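You operate a simulated robot arm through the tools that you are given. There is no shell and no other tool.

You are at the controls of a simulated two-armed robot. One attempt, no reset.

TASK
With the guide on hand, move the sliding weight till the pull reads 24 to 26 N.
Fine: loosen the weight's lock knob for it; then tighten it and put the guide back on auto.

Only the result counts: the job must be done as asked and must still hold three seconds after the hand-in. Knocking over, shifting, dropping, spilling or breaking anything else fails it.

THE ROBOT
Two 7-joint arms with two-finger grippers on one trunk that stands fixed in place. Base frame: the origin is at the foot of the trunk, x ahead of it, y to its left, z up. Readings come in mm, degrees, newtons and seconds.
The left shoulder is at [27, 159, 1255], the right one opposite. With the tool pointing down near the work surface each hand reaches from about 100 to 680 mm from the base axis, measured 20 degrees to its own side. Payload 2.45 kg a hand.
Tool frame (each hand has its own): the origin (TCP) lies between the finger pads and is the grasp point; the fingertips stand 26 mm ahead of it; z points along the fingers, y is the line along which they close. The gripper opens to 96 mm. The gripper's body begins 69 mm behind the TCP.
Orientation is that of the tool frame in the base frame, as a unit quaternion [w, x, y, z]. With the fingers straight down and closing along the base's y, the tool's x points along the base's -x, its y along +y and its z along -z.

THE INTERFACE
- The arms move only by the tool play_rows. It takes "left_commands", "right_commands" or both (then of equal length, played together; a hand with none holds still); each is one flat list of numbers, 7 for each row, row after row: the shift along the tool's x, y, z in units of 20 mm (1.0 is 20 mm), then the turn, a rotation vector about the tool's x, y, z in units of 6 degrees (1.0 is 6 degrees), then the finger opening in mm, from 0 to 96. In form: [dx, dy, dz, wx, wy, wz, grip, dx, dy, dz, wx, wy, wz, grip, ...]. A call has 1 to 20 rows; each row shifts and turns the commanded pose from where the row before left it, along the tool's axes as they then stand. A call with a number of a shift or a turn outside -1 to 1 is refused whole. A row lasts 0.2 s, in which the tool goes at most 50 mm and 8.6 degrees; a call with a longer step from one row to the next is refused whole, and so is a gripper value outside its range. A pose out of reach is approached as far as the arm can. The call stops where the force on the tool passes 50 N (or 10 N more than at its start, if that is more) or the arm is blocked; 0.2 s more then pass. Each finger halts on what it meets, pressing with about 35 N; the grip force reading is that of the motor and also rises with nothing between the fingers. The clock runs only during rows and for 0.2 s after the last one: add rows that do not move to give the fingers time. The reply holds the time, the measured pose of the TCP, the force on the tool along the base axes, the opening and the grip force, in the units named above and with some noise, with the torque about the TCP (base axes, N m) and any sound that the robot's microphone picked up.
- Cameras (640 x 400 px; columns grow to the right, rows downward): "scene" is now at [80.7, -53.3, 1743.5]; the picture's right is [-0.44, -0.90, -0.00], its down [-0.59, 0.29, -0.75] and it looks along [0.67, -0.33, -0.66] (base axes); focal length 323 px, centre (320, 200). "left" rides on the left gripper at [82, -3, -98] in its tool frame; the picture's right is [0.04, 1.00, 0.00], its down [-0.73, 0.03, -0.68] and it looks along [-0.68, 0.03, 0.73] (tool axes); focal length 256 px, centre (320, 200). "right" rides on the right gripper at [82, 3, -98] in its tool frame; the picture's right is [-0.04, 1.00, 0.00], its down [-0.73, -0.03, -0.68] and it looks along [-0.68, -0.03, 0.73] (tool axes); focal length 256 px, centre (320, 200). There is no depth. A picture from a camera that has moved, and an enlarged one, comes with that camera's place and axes in the base frame and with its lens. The place of the scene camera against the robot may be out by one fixed shift of up to 25 mm in any direction.
- snapshot(camera): a new picture of that camera. No time passes.
- slide_trunk(by): slides the trunk up (or, below 0, down) by that many mm; the arms and the scene camera ride with it, the base frame stays. It gives what a move gives, with no picture.
- head_to(pan, tilt): turns the head with the scene camera to pan (to the left, within 120 degrees either way) and tilt (down, from -29 to 69), counted from straight ahead of the robot. It gives what a move gives.
- zoom(camera, box): a new picture of the part [left, top, right, bottom] of that camera's present view, enlarged. No time passes.
- finish_job(): hands the job in; it is judged then, once.

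Places have to be worked out from the pictures, the camera data and where the tool is seen. Open the grippers and draw the arms clear of the work before you hand the job in, unless the task says otherwise.

The tools are called after "Emit:" as name(argument=value, ...) on one line, values as JSON. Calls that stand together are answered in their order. play_rows: Moves the arms, as the interface text tells. Its arguments: {"type":"object","properties":{"left_commands":{"type":"array"},"right_commands":{"type":"array"}},"required":[]} The other tools are called the same way: slide_trunk (by) slides the trunk up or down; head_to (pan, tilt) turns the head that bears the scene camera; snapshot (camera) takes a picture; zoom (camera, box) takes an enlarged picture of a part of a camera's view; finish_job () hands the job in.

At the start:

```text
clock: 0.0
left_position: [380.6, -42.7, 1488.8]
left_ee_rot: [0.0, -0.001, 1.0, 0.0]
left_wrist_force: [0.2, 0.1, -0.3]
left_moment: [-0.02, 0.01, -0.02]
left_finger_gap: 96.1
left_grasp_force: 0.0
right_position: [337.5, -479.7, 1488.7]
right_ee_rot: [-0.001, 0.0, 1.0, -0.001]
right_wrist_force: [0.3, -0.1, 0.7]
right_moment: [0.0, 0.01, -0.01]
right_finger_gap: 95.9
right_grasp_force: 0.1
trunk travel left (down, up): [-423.0, 144.0]
head pan, tilt: [-26.4, 41.0]
```

scene: 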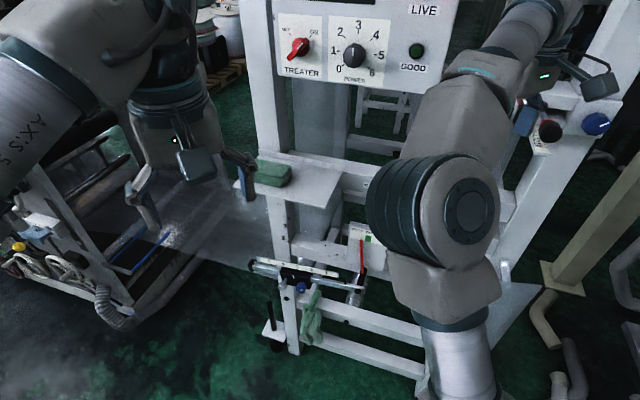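
right: 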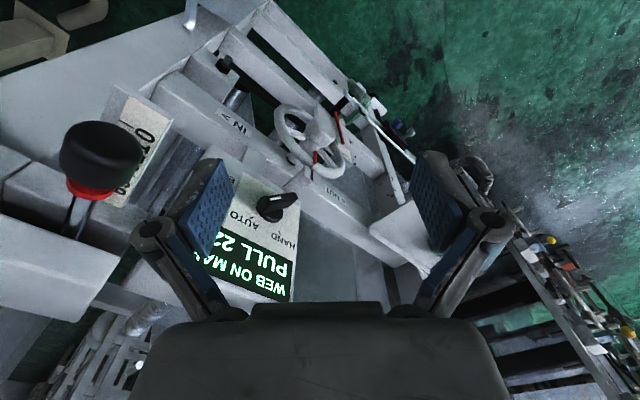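
left: 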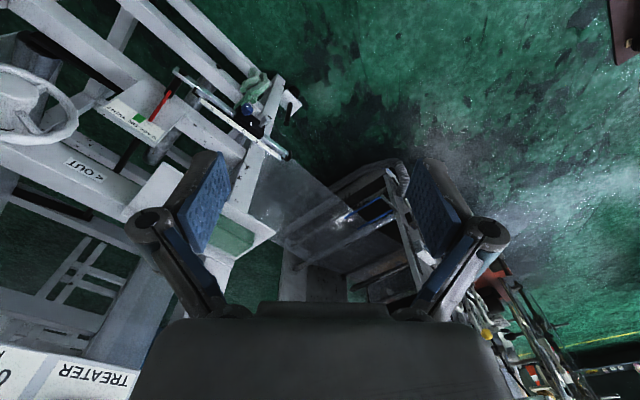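

The scene shows a machine frame with a treater panel, a screen with "PULL 22..", a HAND/AUTO selector, and a rail low in front. I'll look closer at each view before moving.

Emit:
zoom(camera="right", box=[100, 80, 420, 310])

Emit:
zoom(camera="left", box=[0, 0, 320, 200])

Emit:
zoom(camera="scene", box=[220, 140, 420, 360])

Emit:
zoom(camera="scene", box=[240, 0, 640, 250])

```text
1.74 times, centred on (260, 195) of right
camera zoom: at [255.3, -476.7, 1585.8], right [0.04, 1.0, 0.0], down [0.73, -0.03, 0.68], along [0.68, -0.03, -0.73], focal length 445 px, centre (424, 209)
```

zoom: 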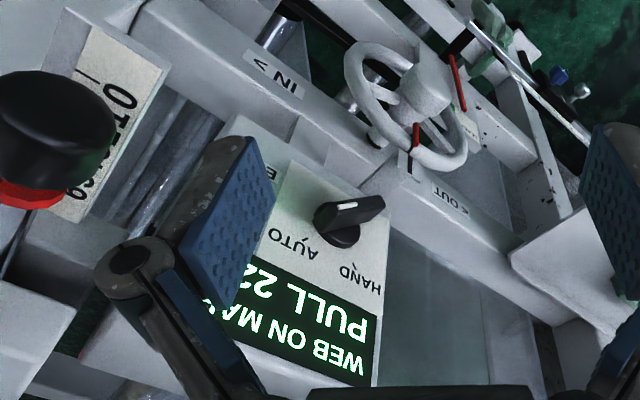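

```text
2.00 times, centred on (160, 100) of left
camera zoom: at [299.2, -46.6, 1587.9], right [-0.04, 1.0, 0.0], down [0.73, 0.03, 0.68], along [0.68, 0.03, -0.73], focal length 512 px, centre (640, 400)
```

zoom: 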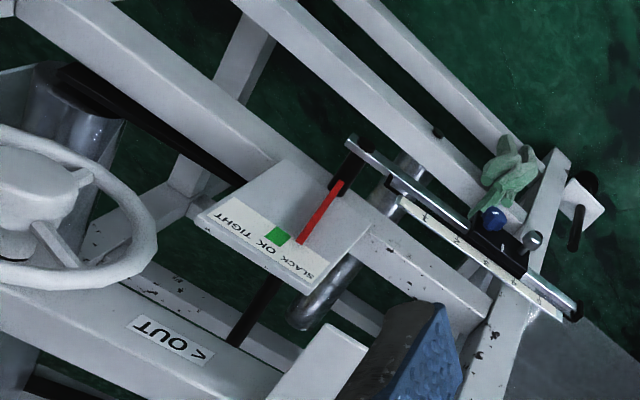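

```text
1.82 times, centred on (320, 250) of scene
camera zoom: at [80.7, -53.3, 1743.5], right [-0.44, -0.9, 0.0], down [-0.59, 0.29, -0.75], along [0.67, -0.33, -0.66], focal length 588 px, centre (320, 109)
```

zoom: 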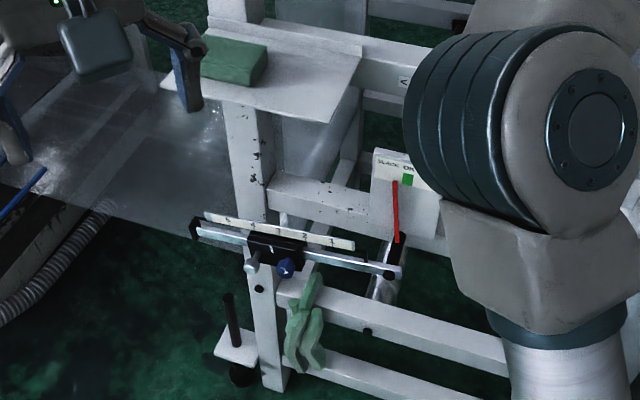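

```text
1.60 times, centred on (440, 125) of scene
camera zoom: at [80.7, -53.3, 1743.5], right [-0.44, -0.9, 0.0], down [-0.59, 0.29, -0.75], along [0.67, -0.33, -0.66], focal length 517 px, centre (128, 320)
```

zoom: 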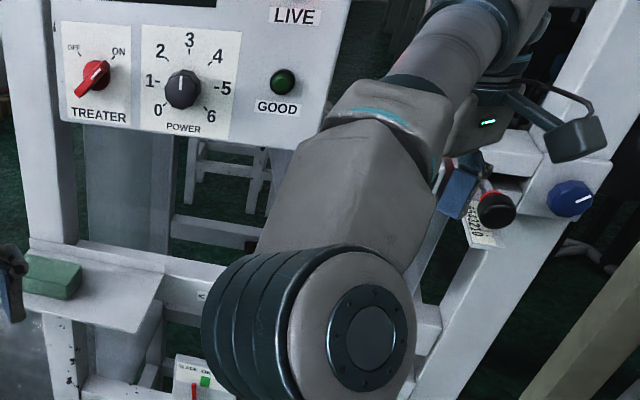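

The right arm hides part of the machine from the scene camera. I'll draw the right hand back toward the robot by 100 mm (away from the machine) to get parallax on the console and a clearer view.

Emit:
play_rows(right_commands=[1, 0, 0, 0, 0, 0, 96, 1, 0, 0, 0, 0, 0, 96, 1, 0, 0, 0, 0, 0, 96, 1, 0, 0, 0, 0, 0, 96, 1, 0, 0, 0, 0, 0, 96, 0, 0, 0, 0, 0, 0, 96])

Emit:
snapshot(camera="right")

Emit:
snapshot(camera="scene")

```text
clock: 1.4
left_position: [379.0, -41.8, 1490.7]
left_ee_rot: [0.001, 0.0, 1.0, -0.001]
left_wrist_force: [-0.4, -0.1, -1.1]
left_moment: [0.02, 0.01, -0.02]
left_finger_gap: 96.0
left_grasp_force: 0.1
right_position: [233.3, -478.1, 1490.2]
right_ee_rot: [0.001, -0.001, 1.0, 0.0]
right_wrist_force: [0.0, -0.3, 0.7]
right_moment: [-0.03, -0.03, 0.03]
right_finger_gap: 96.1
right_grasp_force: 0.1
trunk travel left (down, up): [-423.0, 144.0]
head pan, tilt: [-26.4, 41.0]
```

```text
taken
camera right: at [152.5, -475.2, 1587.1], right [0.04, 1.0, 0.0], down [0.73, -0.03, 0.68], along [0.68, -0.03, -0.73], focal length 256 px, centre (320, 200)
```

right: 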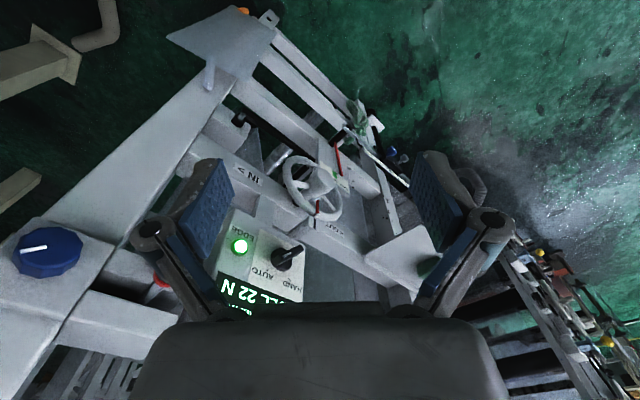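

```text
taken
camera scene: at [80.7, -53.0, 1743.5], right [-0.44, -0.9, 0.0], down [-0.59, 0.29, -0.75], along [0.67, -0.33, -0.66], focal length 323 px, centre (320, 200)
```

scene: 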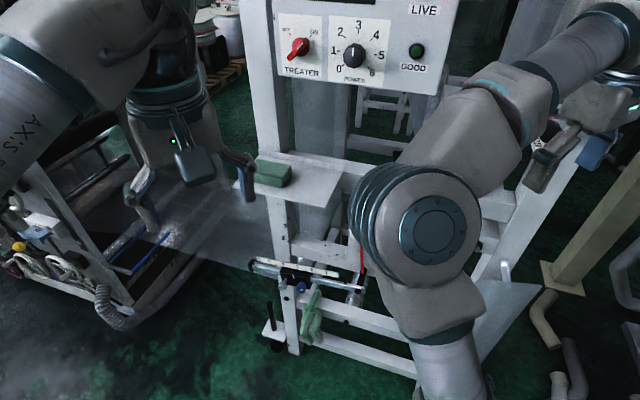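

The selector triangulates to about [442, -533, 1388], within the right arm's reach, and the weight's blue knob to about [633, -252, 837]. I'll lower the right hand 80 mm (still well in front of the console) for a centred view of the console.

Emit:
play_rows(right_commands=[0, 0, 1, 0, 0, 0, 96, 0, 0, 1, 0, 0, 0, 96, 0, 0, 1, 0, 0, 0, 96, 0, 0, 1, 0, 0, 0, 96, 0, 0, 0, 0, 0, 0, 96])

Emit:
snapshot(camera="right")

Emit:
zoom(camera="right", box=[200, 140, 400, 300])

```text
clock: 2.6
left_position: [378.1, -40.5, 1491.1]
left_ee_rot: [0.001, -0.001, 1.0, -0.001]
left_wrist_force: [-0.1, -0.4, 0.6]
left_moment: [0.0, -0.02, 0.0]
left_finger_gap: 95.9
left_grasp_force: 0.0
right_position: [235.6, -478.4, 1409.2]
right_ee_rot: [0.001, -0.001, 1.0, -0.002]
right_wrist_force: [0.0, 0.6, -0.1]
right_moment: [-0.04, 0.02, -0.01]
right_finger_gap: 96.0
right_grasp_force: 0.1
trunk travel left (down, up): [-423.0, 144.0]
head pan, tilt: [-26.4, 41.0]
```

```text
taken
camera right: at [152.3, -475.4, 1506.1], right [0.04, 1.0, 0.0], down [0.73, -0.03, 0.68], along [0.68, -0.03, -0.73], focal length 256 px, centre (320, 200)
```

right: 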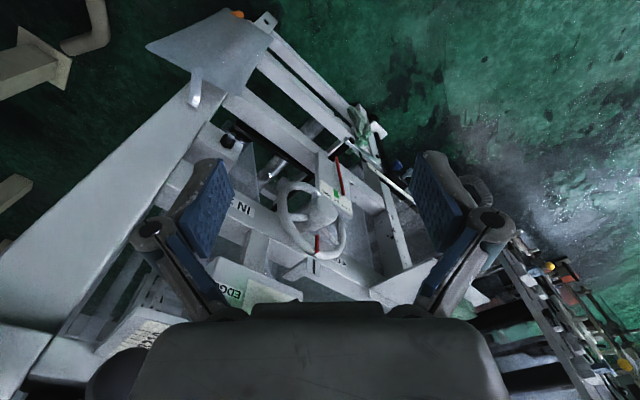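

```text
2.50 times, centred on (300, 220) of right
camera zoom: at [152.3, -475.4, 1506.1], right [0.04, 1.0, 0.0], down [0.73, -0.03, 0.68], along [0.68, -0.03, -0.73], focal length 640 px, centre (370, 150)
```

zoom: 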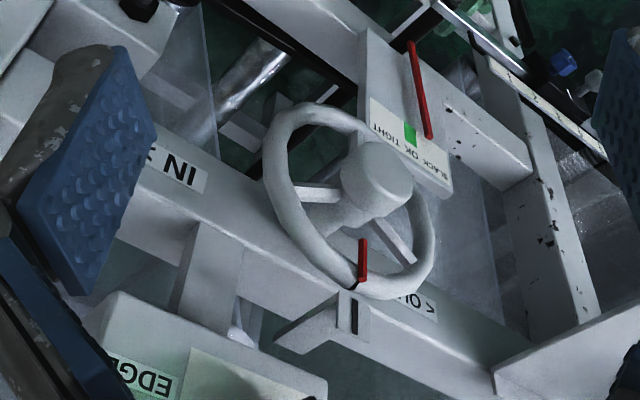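

The console slid behind the gripper body in this upside-down view, so I need to be higher. I'll raise the right hand 180 mm.

Emit:
play_rows(right_commands=[0, 0, -1, 0, 0, 0, 96, 0, 0, -1, 0, 0, 0, 96, 0, 0, -1, 0, 0, 0, 96, 0, 0, -1, 0, 0, 0, 96, 0, 0, -1, 0, 0, 0, 96, 0, 0, -1, 0, 0, 0, 96, 0, 0, -1, 0, 0, 0, 96, 0, 0, -1, 0, 0, 0, 96, 0, 0, -1, 0, 0, 0, 96, 0, 0, 0, 0, 0, 0, 96])

Emit:
snapshot(camera="right")

Emit:
zoom(camera="right", box=[190, 120, 390, 320])

```text
clock: 4.8
left_position: [377.3, -41.6, 1491.9]
left_ee_rot: [0.001, 0.0, 1.0, -0.001]
left_wrist_force: [-0.2, -0.3, 0.1]
left_moment: [-0.04, -0.01, -0.01]
left_finger_gap: 96.0
left_grasp_force: 0.0
right_position: [233.4, -476.3, 1549.0]
right_ee_rot: [0.004, -0.001, 1.0, -0.005]
right_wrist_force: [0.5, 0.1, 0.8]
right_moment: [-0.02, -0.01, -0.04]
right_finger_gap: 95.9
right_grasp_force: 0.1
right hand out of reach, approached as far as the arm can: row 8, 9
trunk travel left (down, up): [-423.0, 144.0]
head pan, tilt: [-26.4, 41.0]
```

```text
taken
camera right: at [149.5, -472.8, 1645.7], right [0.04, 1.0, -0.01], down [0.73, -0.02, 0.69], along [0.69, -0.03, -0.73], focal length 256 px, centre (320, 200)
```

right: 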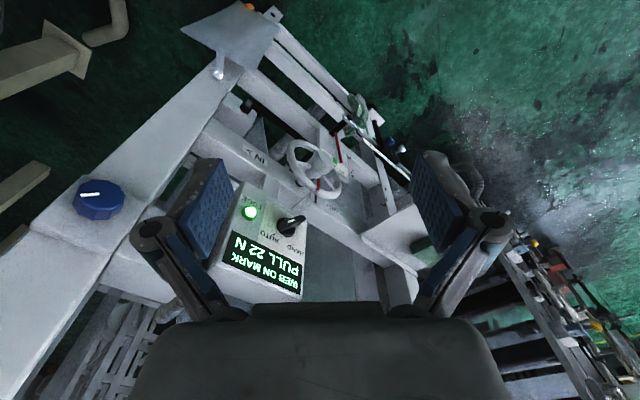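

```text
2.00 times, centred on (290, 220) of right
camera zoom: at [149.5, -472.8, 1645.7], right [0.04, 1.0, -0.01], down [0.73, -0.02, 0.69], along [0.69, -0.03, -0.73], focal length 512 px, centre (380, 160)
```

zoom: 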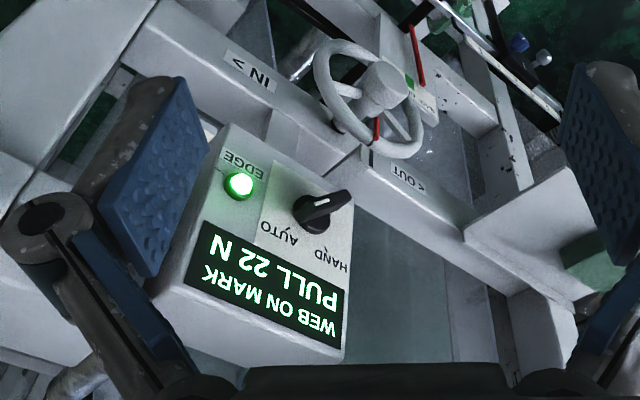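

The screen reads "WEB ON MARK / PULL 22 N" and the selector points to AUTO. I'll shift the right hand 120 mm left for a proper lateral baseline to locate the console face.

Emit:
play_rows(right_commands=[0, 1, 0, 0, 0, 0, 96, 0, 1, 0, 0, 0, 0, 96, 0, 1, 0, 0, 0, 0, 96, 0, 1, 0, 0, 0, 0, 96, 0, 1, 0, 0, 0, 0, 96, 0, 1, 0, 0, 0, 0, 96, 0, 0, 0, 0, 0, 0, 96])

Emit:
snapshot(camera="right")

Emit:
zoom(camera="right", box=[120, 120, 320, 320])

```text
clock: 6.4
left_position: [377.6, -39.5, 1490.9]
left_ee_rot: [0.002, -0.001, 1.0, -0.001]
left_wrist_force: [-0.5, 0.9, -0.4]
left_moment: [-0.03, 0.03, -0.03]
left_finger_gap: 96.1
left_grasp_force: 0.1
right_position: [242.3, -395.2, 1538.1]
right_ee_rot: [0.002, -0.001, 1.0, -0.001]
right_wrist_force: [-0.8, -0.8, -0.4]
right_moment: [0.0, -0.02, 0.0]
right_finger_gap: 96.1
right_grasp_force: 0.0
right hand out of reach, approached as far as the arm can: row 2, 3, 4, 5
trunk travel left (down, up): [-423.0, 144.0]
head pan, tilt: [-26.4, 41.0]
```

```text
taken
camera right: at [159.2, -391.1, 1635.2], right [0.04, 1.0, 0.0], down [0.73, -0.03, 0.68], along [0.68, -0.03, -0.73], focal length 256 px, centre (320, 200)
```

right: 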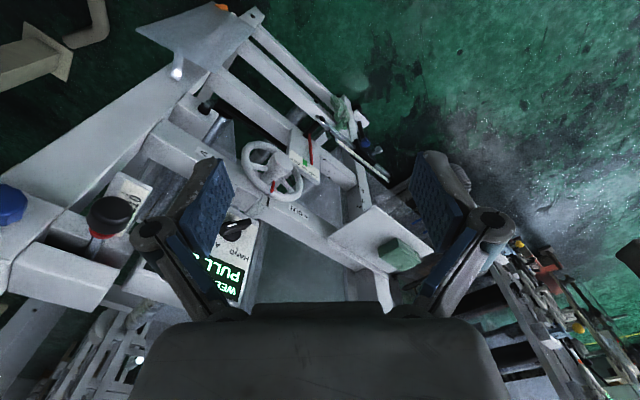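

```text
2.00 times, centred on (220, 220) of right
camera zoom: at [159.2, -391.1, 1635.2], right [0.04, 1.0, 0.0], down [0.73, -0.03, 0.68], along [0.68, -0.03, -0.73], focal length 512 px, centre (520, 160)
```

zoom: 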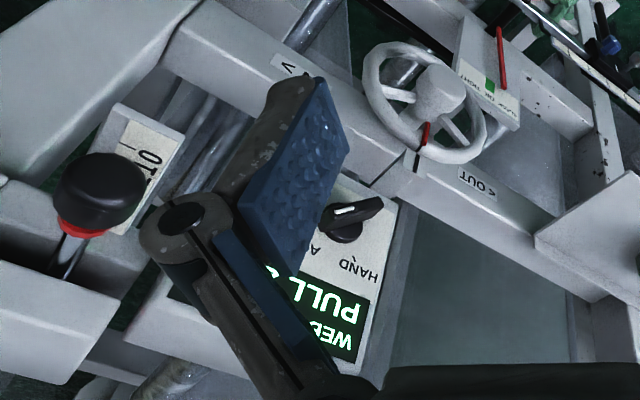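

The console face triangulates as nearly vertical, facing about [-0.69, 0.71, 0.16]; the selector is at about [451, -534, 1378] with HAND 90° counter-clockwise from AUTO. I'll bring the right hand to a mid position in front and yaw 45° so the tool lines up with the face.

Emit:
play_rows(right_commands=[-0.6, 0, 1, 0, 0, 0, 96, -0.6, 0, 1, 0, 0, 0, 96, -0.6, 0, 1, 0, 0, 0, 96, -0.6, 0, 1, 0, 0, 0, 96, -0.6, 0, 1, 0, 0, 0, 96, 0, 0, 0, 0, 0, 1, 96, 0, 0, 0, 0, 0, 1, 96, 0, 0, 0, 0, 0, 1, 96, 0, 0, 0, 0, 0, 1, 96, 0, 0, 0, 0, 0, 1, 96, 0, 0, 0, 0, 0, 1, 96, 0, 0, 0, 0, 0, 1, 96, 0, 0, 0, 0, 0, 0.5, 96, 0, 0, 0, 0, 0, 0, 96])

Emit:
snapshot(camera="right")

Emit:
snapshot(camera="scene")

```text
clock: 9.4
left_position: [377.8, -42.1, 1489.7]
left_ee_rot: [0.001, 0.0, 1.0, 0.0]
left_wrist_force: [-0.1, -0.4, -0.4]
left_moment: [0.0, 0.01, -0.03]
left_finger_gap: 96.1
left_grasp_force: 0.1
right_position: [303.4, -398.4, 1437.8]
right_ee_rot: [0.001, 0.383, 0.924, -0.001]
right_wrist_force: [-0.5, -0.9, -0.4]
right_moment: [0.0, 0.0, 0.0]
right_finger_gap: 96.0
right_grasp_force: 0.1
trunk travel left (down, up): [-423.0, 144.0]
head pan, tilt: [-26.4, 41.0]
```

```text
taken
camera right: at [246.8, -337.9, 1534.8], right [0.73, 0.68, 0.0], down [0.5, -0.54, 0.68], along [0.46, -0.5, -0.73], focal length 256 px, centre (320, 200)
```

right: 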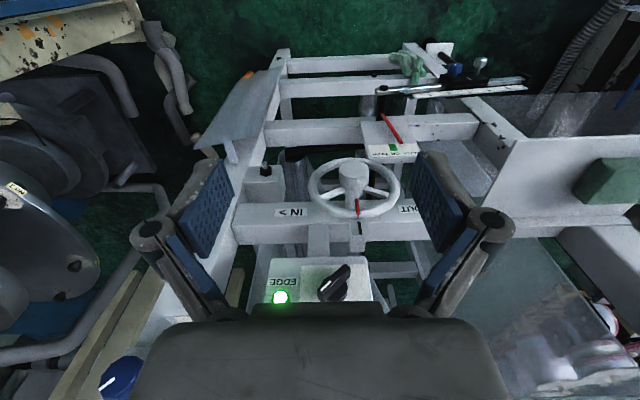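

```text
taken
camera scene: at [80.9, -52.0, 1743.5], right [-0.44, -0.9, 0.0], down [-0.59, 0.29, -0.75], along [0.67, -0.33, -0.66], focal length 323 px, centre (320, 200)
```

scene: 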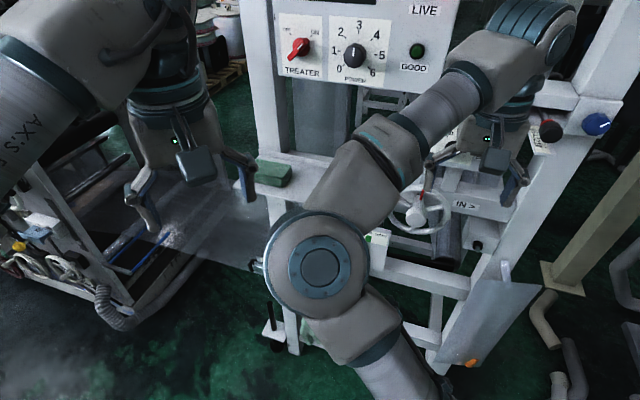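

The view is now square with the machine, confirming the 45° yaw. Next I'll pitch the tool up about 80° toward the console face, with the TCP staying about 200 mm in front of the knob.

Emit:
play_rows(right_commands=[0, 0, 0, 0, -1, 0, 96, 0, 0, 0, 0, -1, 0, 96, 0, 0, 0, 0, -1, 0, 96, 0, 0, 0, 0, -1, 0, 96, 0, 0, 0, 0, -1, 0, 96, 0, 0, 0, 0, -1, 0, 96, 0, 0, 0, 0, -1, 0, 96, 0, 0, 0, 0, -1, 0, 96, 0, 0, 0, 0, -1, 0, 96, 0, 0, 0, 0, -1, 0, 96, 0, 0, 0, 0, -1, 0, 96, 0, 0, 0, 0, -1, 0, 96, 0, 0, 0, 0, -1, 0, 96, 0, 0, 0, 0, -0.4, 0, 96, 0, 0, 0, 0, 0, 0, 96])

Emit:
snapshot(camera="right")

Emit:
snapshot(camera="scene")

```text
clock: 12.6
left_position: [378.7, -42.2, 1490.9]
left_ee_rot: [0.001, -0.001, 1.0, -0.002]
left_wrist_force: [0.3, 0.2, 0.1]
left_moment: [0.0, -0.01, 0.04]
left_finger_gap: 95.9
left_grasp_force: 0.1
right_position: [307.7, -404.1, 1443.9]
right_ee_rot: [0.597, 0.292, 0.705, -0.247]
right_wrist_force: [0.6, 0.3, -0.7]
right_moment: [-0.01, -0.01, 0.0]
right_finger_gap: 96.0
right_grasp_force: 0.0
right hand out of reach, approached as far as the arm can: row 1, 14
trunk travel left (down, up): [-423.0, 144.0]
head pan, tilt: [-26.4, 41.0]
```

```text
taken
camera right: at [230.3, -323.9, 1378.1], right [0.71, 0.7, 0.04], down [-0.41, 0.37, 0.84], along [0.57, -0.61, 0.55], focal length 256 px, centre (320, 200)
```

right: 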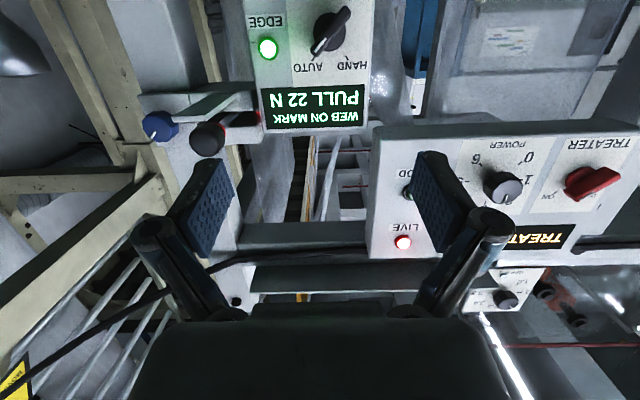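

```text
taken
camera scene: at [80.7, -51.3, 1743.6], right [-0.44, -0.9, 0.0], down [-0.59, 0.29, -0.75], along [0.67, -0.33, -0.66], focal length 323 px, centre (320, 200)
```

scene: 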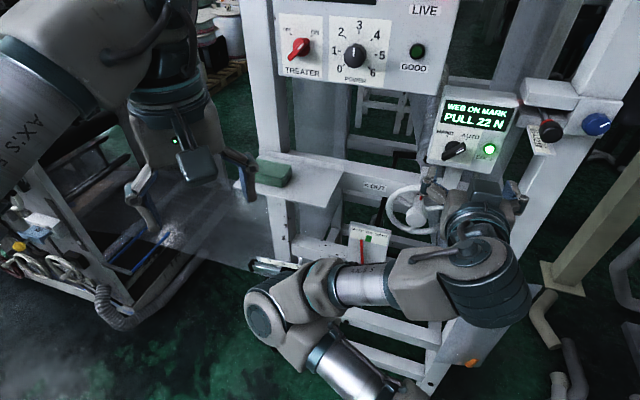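

The selector triangulates consistently at about [451, -534, 1378], and the tool is now perpendicular to the face. I'll advance to about 75 mm short of it and roll 45° so the fingers straddle the bar handle.

Emit:
play_rows(right_commands=[0.236, 0.066, 0.9, 0, 0, 0, 96, 0.236, 0.066, 0.9, 0, 0, 0, 96, 0.236, 0.066, 0.9, 0, 0, 0, 96, 0.236, 0.066, 0.9, 0, 0, 0, 96, 0.236, 0.066, 0.9, 0, 0, 0, 96, 0.236, 0.066, 0.9, 0, 0, 0, 96, 0.236, 0.066, 0.9, 0, 0, 0, 96, 0, 0, 0, 0, 0, 1, 96, 0, 0, 0, 0, 0, 1, 96, 0, 0, 0, 0, 0, 1, 96, 0, 0, 0, 0, 0, 1, 96, 0, 0, 0, 0, 0, 1, 96, 0, 0, 0, 0, 0, 1, 96, 0, 0, 0, 0, 0, 1, 96, 0, 0, 0, 0, 0, 0.5, 96, 0, 0, 0, 0, 0, 0, 96])

Emit:
snapshot(camera="right")

Emit:
zoom(camera="scene", box=[360, 60, 600, 260])

```text
clock: 16.0
left_position: [378.5, -42.1, 1491.1]
left_ee_rot: [0.001, -0.001, 1.0, -0.001]
left_wrist_force: [0.7, 0.1, -1.2]
left_moment: [-0.03, 0.02, -0.02]
left_finger_gap: 96.0
left_grasp_force: 0.0
right_position: [392.8, -489.1, 1390.2]
right_ee_rot: [0.647, 0.538, 0.541, 0.001]
right_wrist_force: [0.4, 0.5, -0.4]
right_moment: [0.01, 0.0, 0.01]
right_finger_gap: 96.0
right_grasp_force: 0.1
right hand out of reach, approached as far as the arm can: row 15
trunk travel left (down, up): [-423.0, 144.0]
head pan, tilt: [-26.4, 41.0]
```

```text
taken
camera right: at [357.8, -372.3, 1351.3], right [0.56, 0.4, 0.72], down [-0.8, 0.03, 0.6], along [0.22, -0.92, 0.34], focal length 256 px, centre (320, 200)
```

right: 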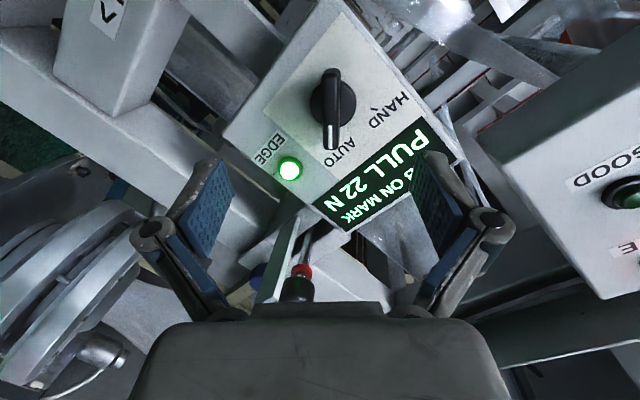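

```text
2.00 times, centred on (480, 160) of scene
camera zoom: at [81.1, -52.0, 1743.5], right [-0.44, -0.9, 0.0], down [-0.59, 0.29, -0.75], along [0.67, -0.33, -0.66], focal length 646 px, centre (0, 280)
```

zoom: 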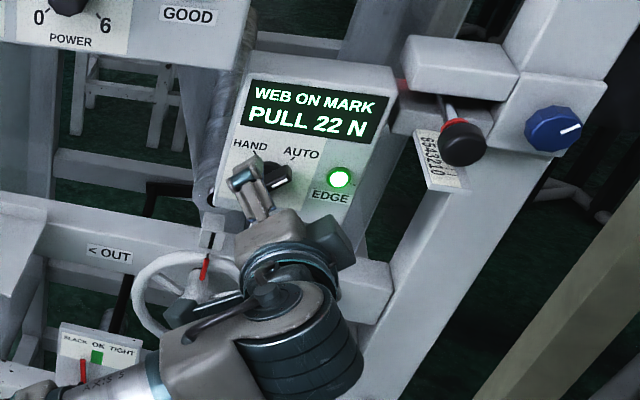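

The knob's bar handle now runs along the picture's vertical, squarely between the fingers, about 7 mm off-axis. I'll zoom in to judge the shape of the knob before closing in.

Emit:
zoom(camera="right", box=[250, 30, 450, 240])

Emit:
zoom(camera="scene", box=[410, 110, 530, 210])

```text
1.90 times, centred on (350, 135) of right
camera zoom: at [357.8, -372.3, 1351.3], right [0.56, 0.4, 0.72], down [-0.8, 0.03, 0.6], along [0.22, -0.92, 0.34], focal length 488 px, centre (263, 324)
```

zoom: 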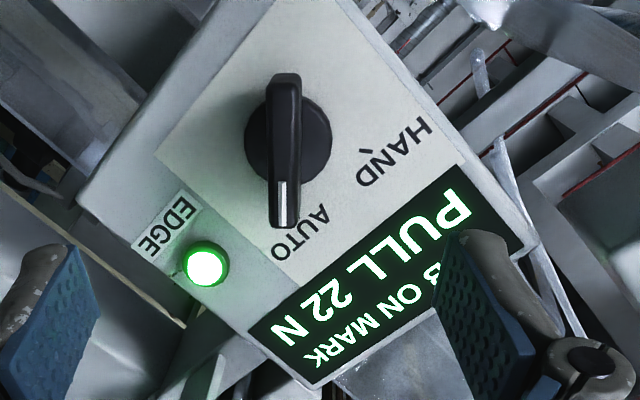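

```text
4.00 times, centred on (470, 160) of scene
camera zoom: at [81.1, -52.0, 1743.5], right [-0.44, -0.9, 0.0], down [-0.59, 0.29, -0.75], along [0.67, -0.33, -0.66], focal length 1293 px, centre (-280, 360)
```

zoom: 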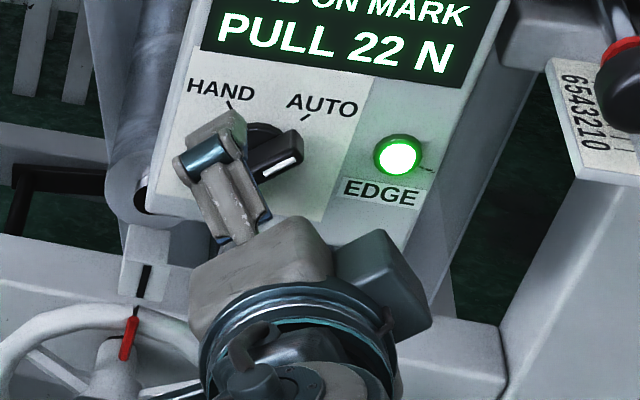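

The bar sits about 9 mm along tool x and 8 mm along tool y off the axis, its top about 70 mm ahead. I'll centre and advance 25 mm, narrow the opening somewhat, then re-measure.

Emit:
play_rows(right_commands=[0.225, 0.2, 0.6, 0, 0, 0, 80, 0.225, 0.2, 0.65, 0, 0, 0, 60, 0, 0, 0, 0, 0, 0, 60])

Emit:
snapshot(camera="right")

Emit:
zoom(camera="right", box=[220, 0, 420, 210])

```text
clock: 16.8
left_position: [379.4, -41.6, 1491.7]
left_ee_rot: [0.001, -0.001, 1.0, -0.001]
left_wrist_force: [-0.1, 0.1, 0.4]
left_moment: [0.02, 0.0, -0.05]
left_finger_gap: 95.8
left_grasp_force: 0.1
right_position: [412.4, -503.6, 1386.0]
right_ee_rot: [0.647, 0.538, 0.541, 0.0]
right_wrist_force: [0.3, 0.1, 0.6]
right_moment: [0.0, -0.03, -0.02]
right_finger_gap: 60.1
right_grasp_force: 0.0
right hand out of reach, approached as far as the arm can: row 1, 2
trunk travel left (down, up): [-423.0, 144.0]
head pan, tilt: [-26.4, 41.0]
```

```text
taken
camera right: at [378.5, -388.0, 1347.1], right [0.56, 0.4, 0.72], down [-0.8, 0.03, 0.6], along [0.22, -0.92, 0.34], focal length 256 px, centre (320, 200)
```

right: 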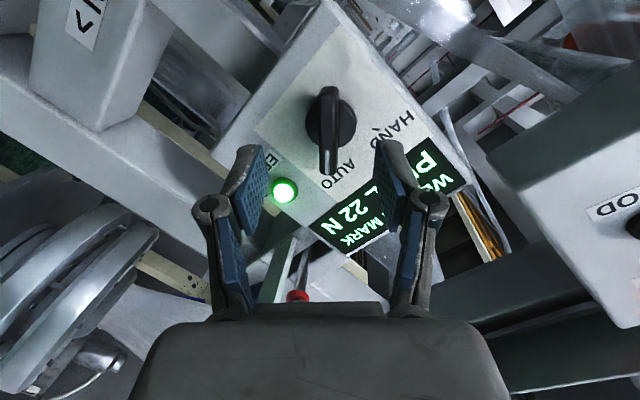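

```text
1.90 times, centred on (320, 105) of right
camera zoom: at [378.5, -388.0, 1347.1], right [0.56, 0.4, 0.72], down [-0.8, 0.03, 0.6], along [0.22, -0.92, 0.34], focal length 488 px, centre (320, 381)
```

zoom: 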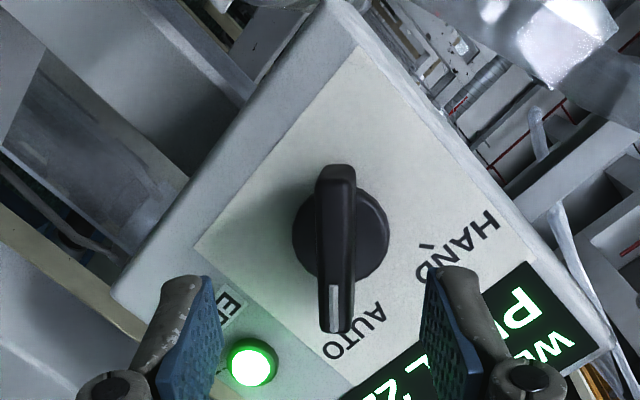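

The arm stopped short sideways – it appears to be near a joint limit in this posture. Before changing trunk height I'll check what lies around the left hand and below both arms.

Emit:
snapshot(camera="left")

Emit:
snapshot(camera="scene")

Emit:
zoom(camera="left", box=[220, 100, 440, 320])

Emit:
zoom(camera="scene", box=[0, 130, 330, 330])

```text
taken
camera left: at [295.8, -45.2, 1589.1], right [-0.04, 1.0, 0.0], down [0.73, 0.03, 0.68], along [0.68, 0.03, -0.73], focal length 256 px, centre (320, 200)
```

left: 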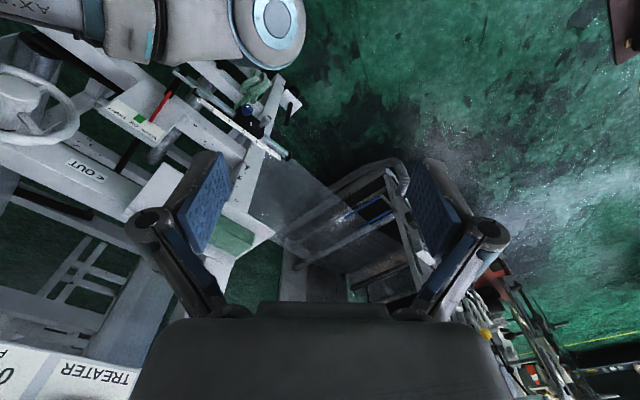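

```text
taken
camera scene: at [81.1, -52.1, 1743.5], right [-0.44, -0.9, 0.0], down [-0.59, 0.29, -0.75], along [0.67, -0.33, -0.66], focal length 323 px, centre (320, 200)
```

scene: 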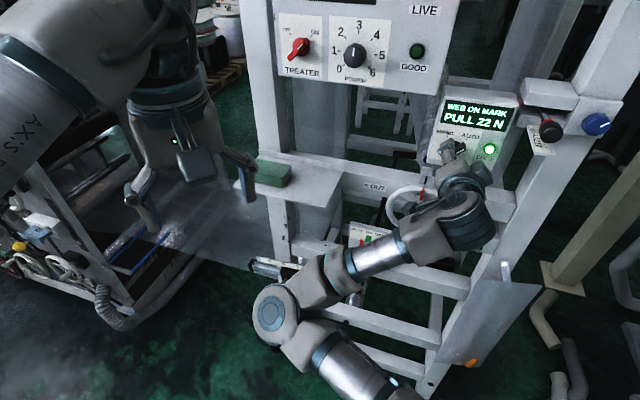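

```text
1.82 times, centred on (330, 210) of left
camera zoom: at [295.8, -45.2, 1589.1], right [-0.04, 1.0, 0.0], down [0.73, 0.03, 0.68], along [0.68, 0.03, -0.73], focal length 465 px, centre (302, 182)
```

zoom: 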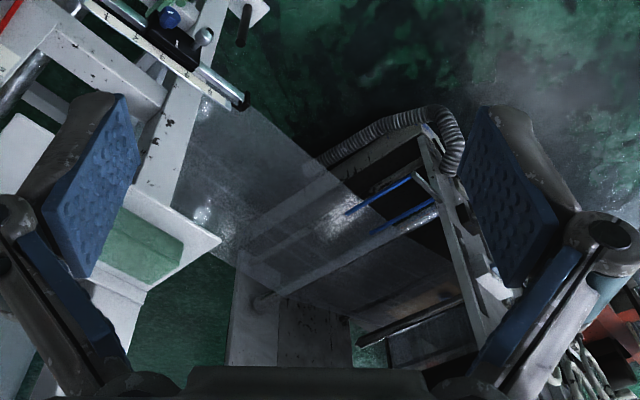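

```text
1.94 times, centred on (165, 230) of scene
camera zoom: at [81.1, -52.1, 1743.5], right [-0.44, -0.9, 0.0], down [-0.59, 0.29, -0.75], along [0.67, -0.33, -0.66], focal length 627 px, centre (621, 142)
```

zoom: 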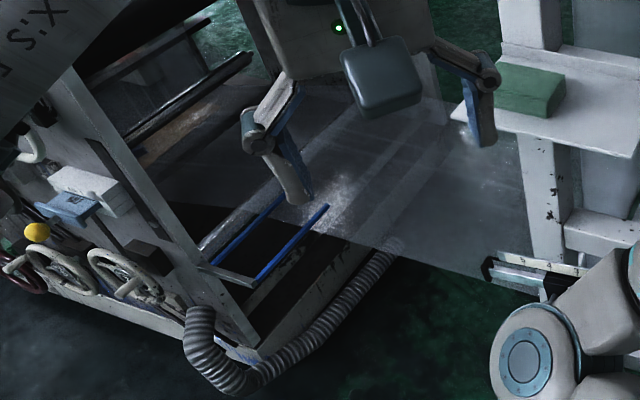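

The film (web) and cart lie well beyond x = 600, clear of the left hand. I'll back the right hand off 120 mm while unrolling, then lower the trunk 200 mm so the right arm can reach the console in a less bent posture.

Emit:
play_rows(right_commands=[0, 0, -1, 0, 0, -1, 60, 0, 0, -1, 0, 0, -1, 60, 0, 0, -1, 0, 0, -1, 60, 0, 0, -1, 0, 0, -1, 60, 0, 0, -1, 0, 0, -1, 60, 0, 0, -1, 0, 0, -1, 60, 0, 0, 0, 0, 0, -1, 60, 0, 0, 0, 0, 0, -0.5, 60, 0, 0, 0, 0, 0, 0, 60])

Emit:
slide_trunk(by=-100)

Emit:
snapshot(camera="scene")

```text
clock: 18.8
left_position: [377.9, -41.9, 1491.1]
left_ee_rot: [0.001, -0.001, 1.0, 0.0]
left_wrist_force: [-0.2, -0.6, 0.9]
left_moment: [0.02, 0.02, 0.01]
left_finger_gap: 95.9
left_grasp_force: 0.0
right_position: [338.3, -422.9, 1417.6]
right_ee_rot: [0.597, 0.291, 0.706, -0.247]
right_wrist_force: [0.4, -0.6, -0.1]
right_moment: [-0.01, -0.02, 0.0]
right_finger_gap: 60.1
right_grasp_force: 0.0
right hand out of reach, approached as far as the arm can: row 5, 6
trunk travel left (down, up): [-423.0, 144.0]
head pan, tilt: [-26.4, 41.0]
```

```text
clock: 20.1
left_position: [376.7, -41.7, 1390.6]
left_ee_rot: [0.001, 0.0, 1.0, -0.001]
left_wrist_force: [1.0, -0.1, 0.4]
left_moment: [-0.04, -0.04, 0.04]
left_finger_gap: 95.9
left_grasp_force: 0.1
right_position: [350.5, -423.7, 1306.9]
right_ee_rot: [0.585, 0.287, 0.716, -0.251]
right_wrist_force: [-0.2, 0.7, 0.0]
right_moment: [-0.01, 0.01, -0.02]
right_finger_gap: 60.0
right_grasp_force: 0.1
trunk travel left (down, up): [-323.0, 244.0]
head pan, tilt: [-26.4, 41.0]
```

```text
taken
camera scene: at [109.7, -51.3, 1643.7], right [-0.44, -0.9, 0.0], down [-0.59, 0.29, -0.75], along [0.67, -0.33, -0.66], focal length 323 px, centre (320, 200)
```

scene: 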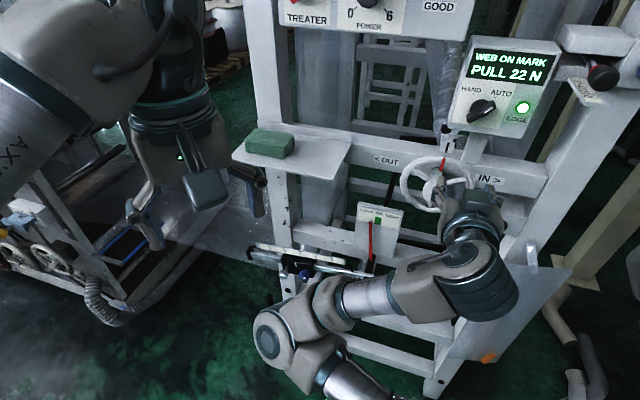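

The trunk is 100 mm lower. I'll raise the right hand back up 100 mm to keep it above the handwheel, then lower the trunk another 100 mm.

Emit:
play_rows(right_commands=[-0.98, 0, -0.19, 0, 0, 0, 60, -0.98, 0, -0.19, 0, 0, 0, 60, -0.98, 0, -0.19, 0, 0, 0, 60, -0.98, 0, -0.19, 0, 0, 0, 60, -0.98, 0, -0.19, 0, 0, 0, 60, 0, 0, 0, 0, 0, 0, 60])

Emit:
slide_trunk(by=-100)

Emit:
snapshot(camera="scene")

Emit:
snapshot(camera="right")

```text
clock: 21.5
left_position: [380.6, -40.7, 1390.6]
left_ee_rot: [0.001, -0.001, 1.0, -0.001]
left_wrist_force: [0.2, 1.4, 0.1]
left_moment: [0.04, 0.0, -0.01]
left_finger_gap: 95.8
left_grasp_force: 0.1
right_position: [353.6, -421.2, 1406.4]
right_ee_rot: [0.583, 0.289, 0.716, -0.253]
right_wrist_force: [0.0, -0.2, -0.2]
right_moment: [0.0, 0.0, 0.0]
right_finger_gap: 60.4
right_grasp_force: 0.1
trunk travel left (down, up): [-323.0, 244.0]
head pan, tilt: [-26.4, 41.0]
```

```text
clock: 22.9
left_position: [377.5, -41.4, 1291.6]
left_ee_rot: [0.003, -0.001, 1.0, -0.001]
left_wrist_force: [0.2, 0.6, -0.1]
left_moment: [-0.01, 0.0, 0.0]
left_finger_gap: 95.9
left_grasp_force: 0.0
right_position: [351.6, -421.5, 1308.3]
right_ee_rot: [0.585, 0.287, 0.716, -0.251]
right_wrist_force: [-0.3, -0.2, 0.2]
right_moment: [0.05, -0.03, -0.02]
right_finger_gap: 60.0
right_grasp_force: 0.0
trunk travel left (down, up): [-223.0, 344.0]
head pan, tilt: [-26.4, 41.0]
```

```text
taken
camera scene: at [173.5, -51.1, 1541.1], right [-0.44, -0.9, 0.0], down [-0.59, 0.29, -0.75], along [0.67, -0.33, -0.66], focal length 323 px, centre (320, 200)
```

scene: 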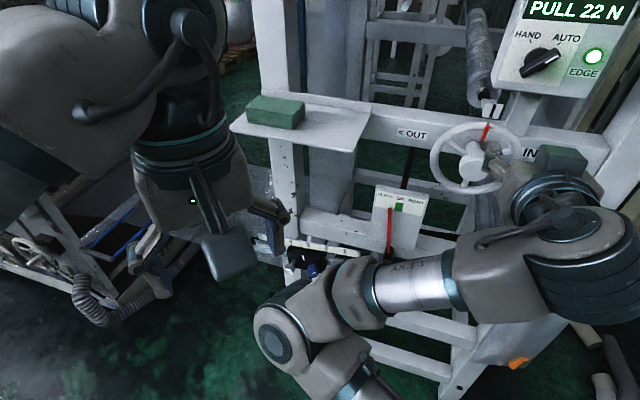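

```text
taken
camera right: at [273.3, -341.6, 1244.2], right [0.71, 0.7, 0.02], down [-0.38, 0.37, 0.85], along [0.59, -0.61, 0.53], focal length 256 px, centre (320, 200)
```

right: 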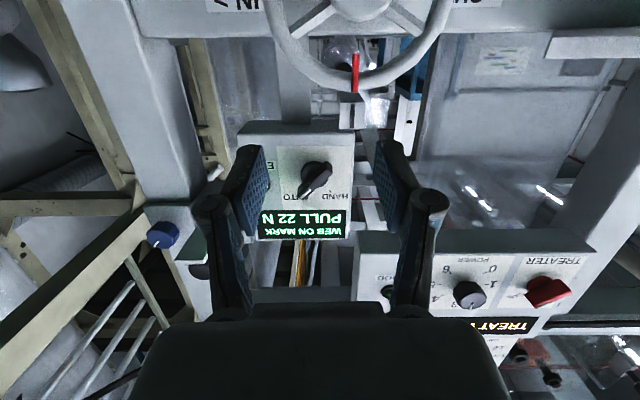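

The trunk is down 200 mm with both hands clear. I'll bring the right hand up level with the selector, forward to 75 mm short of it, and roll 45° again.

Emit:
play_rows(right_commands=[-0.97, -0.115, 0, 0, 0, 0, 60, -0.97, -0.115, 0, 0, 0, 0, 60, -0.97, -0.115, 0, 0, 0, 0, 60, -0.97, -0.115, 0, 0, 0, 0, 60, -0.97, -0.115, 0, 0, 0, 0, 60, 0, 0, 0.98, 0, 0, 0, 60, 0, 0, 0.98, 0, 0, 0, 60, 0, 0, 0.98, 0, 0, 0, 60, 0, 0, 0, 0, 0, 1, 60, 0, 0, 0, 0, 0, 1, 60, 0, 0, 0, 0, 0, 1, 60, 0, 0, 0, 0, 0, 1, 60, 0, 0, 0, 0, 0, 1, 60, 0, 0, 0, 0, 0, 1, 60, 0, 0, 0, 0, 0, 1, 60, 0, 0, 0, 0, 0, 0.5, 60, 0, 0, 0, 0, 0, 0, 60])

Emit:
snapshot(camera="right")

Emit:
snapshot(camera="scene")

```text
clock: 26.5
left_position: [379.1, -42.1, 1289.8]
left_ee_rot: [0.001, -0.001, 1.0, -0.001]
left_wrist_force: [0.1, -0.5, 0.0]
left_moment: [-0.01, -0.04, 0.02]
left_finger_gap: 95.9
left_grasp_force: 0.1
right_position: [390.1, -491.1, 1381.8]
right_ee_rot: [0.636, 0.538, 0.553, -0.009]
right_wrist_force: [-0.6, -0.3, -0.8]
right_moment: [-0.04, 0.0, 0.0]
right_finger_gap: 59.9
right_grasp_force: 0.1
right hand out of reach, approached as far as the arm can: row 16
trunk travel left (down, up): [-223.0, 344.0]
head pan, tilt: [-26.4, 41.0]
```

```text
taken
camera right: at [356.2, -373.8, 1343.6], right [0.59, 0.4, 0.7], down [-0.77, 0.03, 0.63], along [0.23, -0.92, 0.33], focal length 256 px, centre (320, 200)
```

right: 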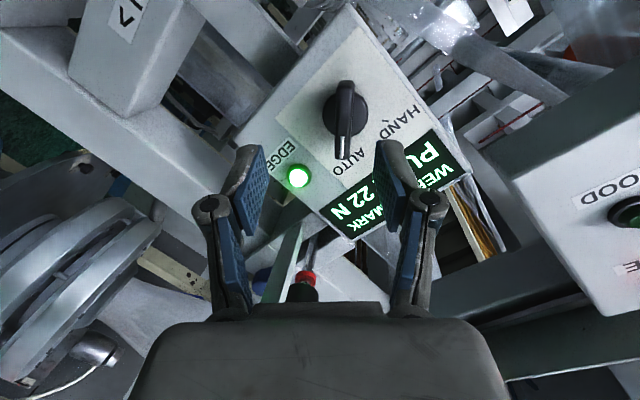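

```text
taken
camera scene: at [174.6, -51.6, 1540.7], right [-0.44, -0.9, 0.0], down [-0.59, 0.29, -0.75], along [0.67, -0.33, -0.66], focal length 323 px, centre (320, 200)
```

scene: 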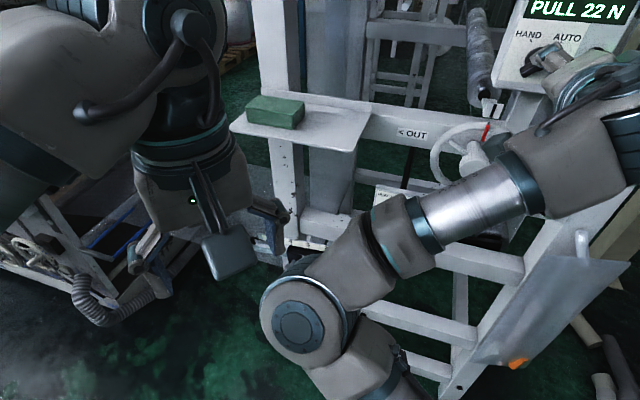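

Same limit again at the very end of the roll, so it is the wrist roll. I'll back the roll off 6° (bar misalignment of a few degrees is harmless) and re-measure.

Emit:
play_rows(right_commands=[0, 0, 0, 0, 0, -1, 60, 0, 0, 0, 0, 0, 0, 60])

Emit:
zoom(camera="right", box=[240, 30, 440, 210])

```text
clock: 27.1
left_position: [379.3, -41.5, 1290.2]
left_ee_rot: [0.0, 0.0, 1.0, 0.0]
left_wrist_force: [-0.3, 0.0, 0.0]
left_moment: [-0.01, -0.03, 0.03]
left_finger_gap: 95.9
left_grasp_force: 0.1
right_position: [390.4, -490.4, 1381.5]
right_ee_rot: [0.635, 0.509, 0.58, -0.043]
right_wrist_force: [0.2, -0.7, -0.1]
right_moment: [0.0, -0.02, 0.0]
right_finger_gap: 59.8
right_grasp_force: 0.0
trunk travel left (down, up): [-223.0, 344.0]
head pan, tilt: [-26.4, 41.0]
```

```text
2.22 times, centred on (340, 120) of right
camera zoom: at [351.3, -376.9, 1338.4], right [0.63, 0.45, 0.63], down [-0.73, 0.07, 0.68], along [0.27, -0.89, 0.37], focal length 569 px, centre (276, 378)
```

zoom: 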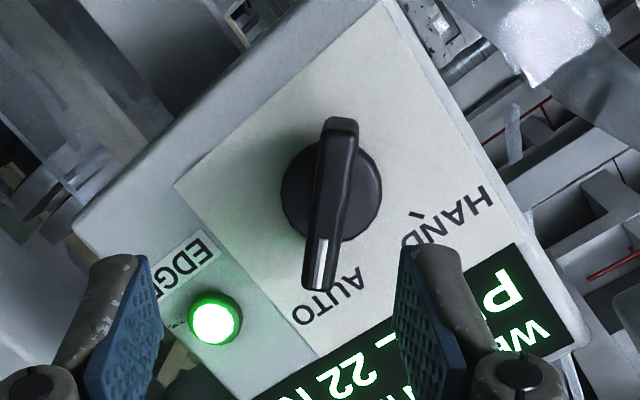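

The bar top sits at tool offsets (−1, 17, 73) mm, matching the earlier triangulation. I'll centre on it and advance 54 mm so the fingertips straddle the bar by about 8 mm.

Emit:
play_rows(right_commands=[-0.02, 0.42, 0, 0, 0, 0, 60, -0.02, 0.42, 0, 0, 0, 0, 60, 0, 0, 0.9, 0, 0, 0, 60, 0, 0, 0.9, 0, 0, 0, 60, 0, 0, 0.9, 0, 0, 0, 60, 0, 0, 0, 0, 0, 0, 60])

Emit:
snapshot(camera="right")

Emit:
zoom(camera="right", box=[220, 60, 420, 260])

Emit:
head_to(pan=-40, tilt=35)

Emit:
snapshot(camera="scene")

```text
clock: 28.5
left_position: [377.7, -41.2, 1291.1]
left_ee_rot: [0.002, -0.001, 1.0, -0.001]
left_wrist_force: [0.3, -0.2, 0.0]
left_moment: [-0.01, -0.03, 0.01]
left_finger_gap: 96.3
left_grasp_force: 0.1
right_position: [439.2, -520.2, 1383.3]
right_ee_rot: [0.634, 0.511, 0.579, -0.043]
right_wrist_force: [0.1, -0.1, 0.0]
right_moment: [-0.01, 0.02, 0.02]
right_finger_gap: 59.8
right_grasp_force: 0.0
trunk travel left (down, up): [-223.0, 344.0]
head pan, tilt: [-26.4, 41.0]
```

```text
taken
camera right: at [399.2, -406.7, 1339.7], right [0.63, 0.45, 0.63], down [-0.73, 0.07, 0.68], along [0.27, -0.89, 0.37], focal length 256 px, centre (320, 200)
```

right: 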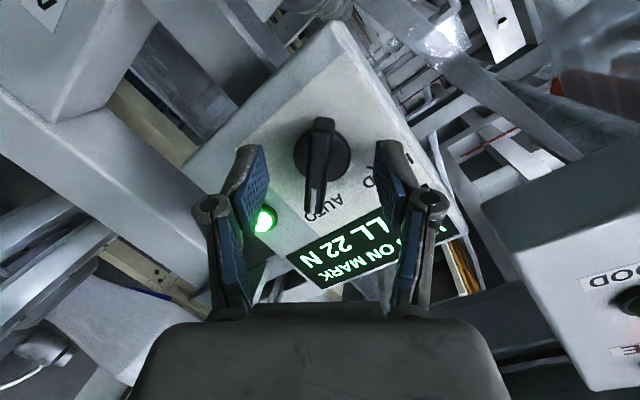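

```text
2.00 times, centred on (320, 160) of right
camera zoom: at [399.2, -406.7, 1339.7], right [0.63, 0.45, 0.63], down [-0.73, 0.07, 0.68], along [0.27, -0.89, 0.37], focal length 512 px, centre (320, 280)
```

zoom: 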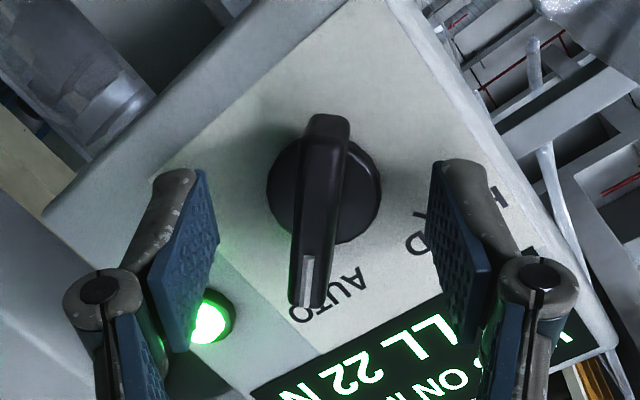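

```text
clock: 29.2
left_position: [377.7, -40.8, 1290.2]
left_ee_rot: [0.0, -0.001, 1.0, -0.001]
left_wrist_force: [0.6, 0.2, -0.3]
left_moment: [-0.01, 0.01, -0.02]
left_finger_gap: 96.0
left_grasp_force: 0.0
right_position: [438.5, -521.0, 1384.4]
right_ee_rot: [0.635, 0.51, 0.579, -0.043]
right_wrist_force: [0.1, 0.3, 0.0]
right_moment: [-0.02, 0.01, 0.0]
right_finger_gap: 60.2
right_grasp_force: 0.1
trunk travel left (down, up): [-223.0, 344.0]
head pan, tilt: [-40.0, 35.0]
```

```text
taken
camera scene: at [166.7, -70.9, 1549.8], right [-0.64, -0.77, 0.0], down [-0.44, 0.37, -0.82], along [0.63, -0.53, -0.58], focal length 323 px, centre (320, 200)
```

scene: 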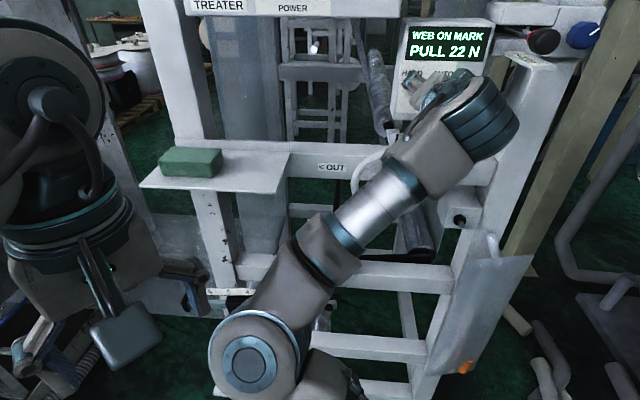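

The fingers straddle the bar; its top is about 16 mm ahead of the TCP and the disc about 25 mm. I'll back off 2 mm to stay clear of the disc and close on the bar.

Emit:
play_rows(right_commands=[0, 0, -0.1, 0, 0, 0, 50, 0, 0, 0, 0, 0, 0, 30, 0, 0, 0, 0, 0, 0, 10, 0, 0, 0, 0, 0, 0, 5, 0, 0, 0, 0, 0, 0, 5])

Emit:
zoom(camera="right", box=[220, 60, 420, 260])

```text
clock: 30.4
left_position: [376.7, -40.2, 1289.5]
left_ee_rot: [0.002, -0.001, 1.0, -0.001]
left_wrist_force: [-0.2, -0.2, -0.1]
left_moment: [-0.01, -0.01, 0.01]
left_finger_gap: 96.2
left_grasp_force: 0.0
right_position: [436.5, -519.8, 1384.8]
right_ee_rot: [0.635, 0.51, 0.578, -0.042]
right_wrist_force: [-4.4, 1.5, -3.2]
right_moment: [-0.35, -0.39, 0.41]
right_finger_gap: 12.6
right_grasp_force: 39.5
trunk travel left (down, up): [-223.0, 344.0]
head pan, tilt: [-40.0, 35.0]
```

```text
2.00 times, centred on (320, 160) of right
camera zoom: at [396.7, -405.3, 1340.2], right [0.63, 0.45, 0.63], down [-0.73, 0.07, 0.68], along [0.27, -0.89, 0.37], focal length 512 px, centre (320, 280)
```

zoom: 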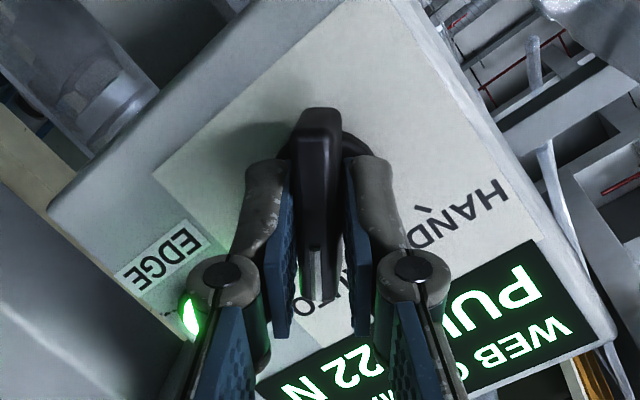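

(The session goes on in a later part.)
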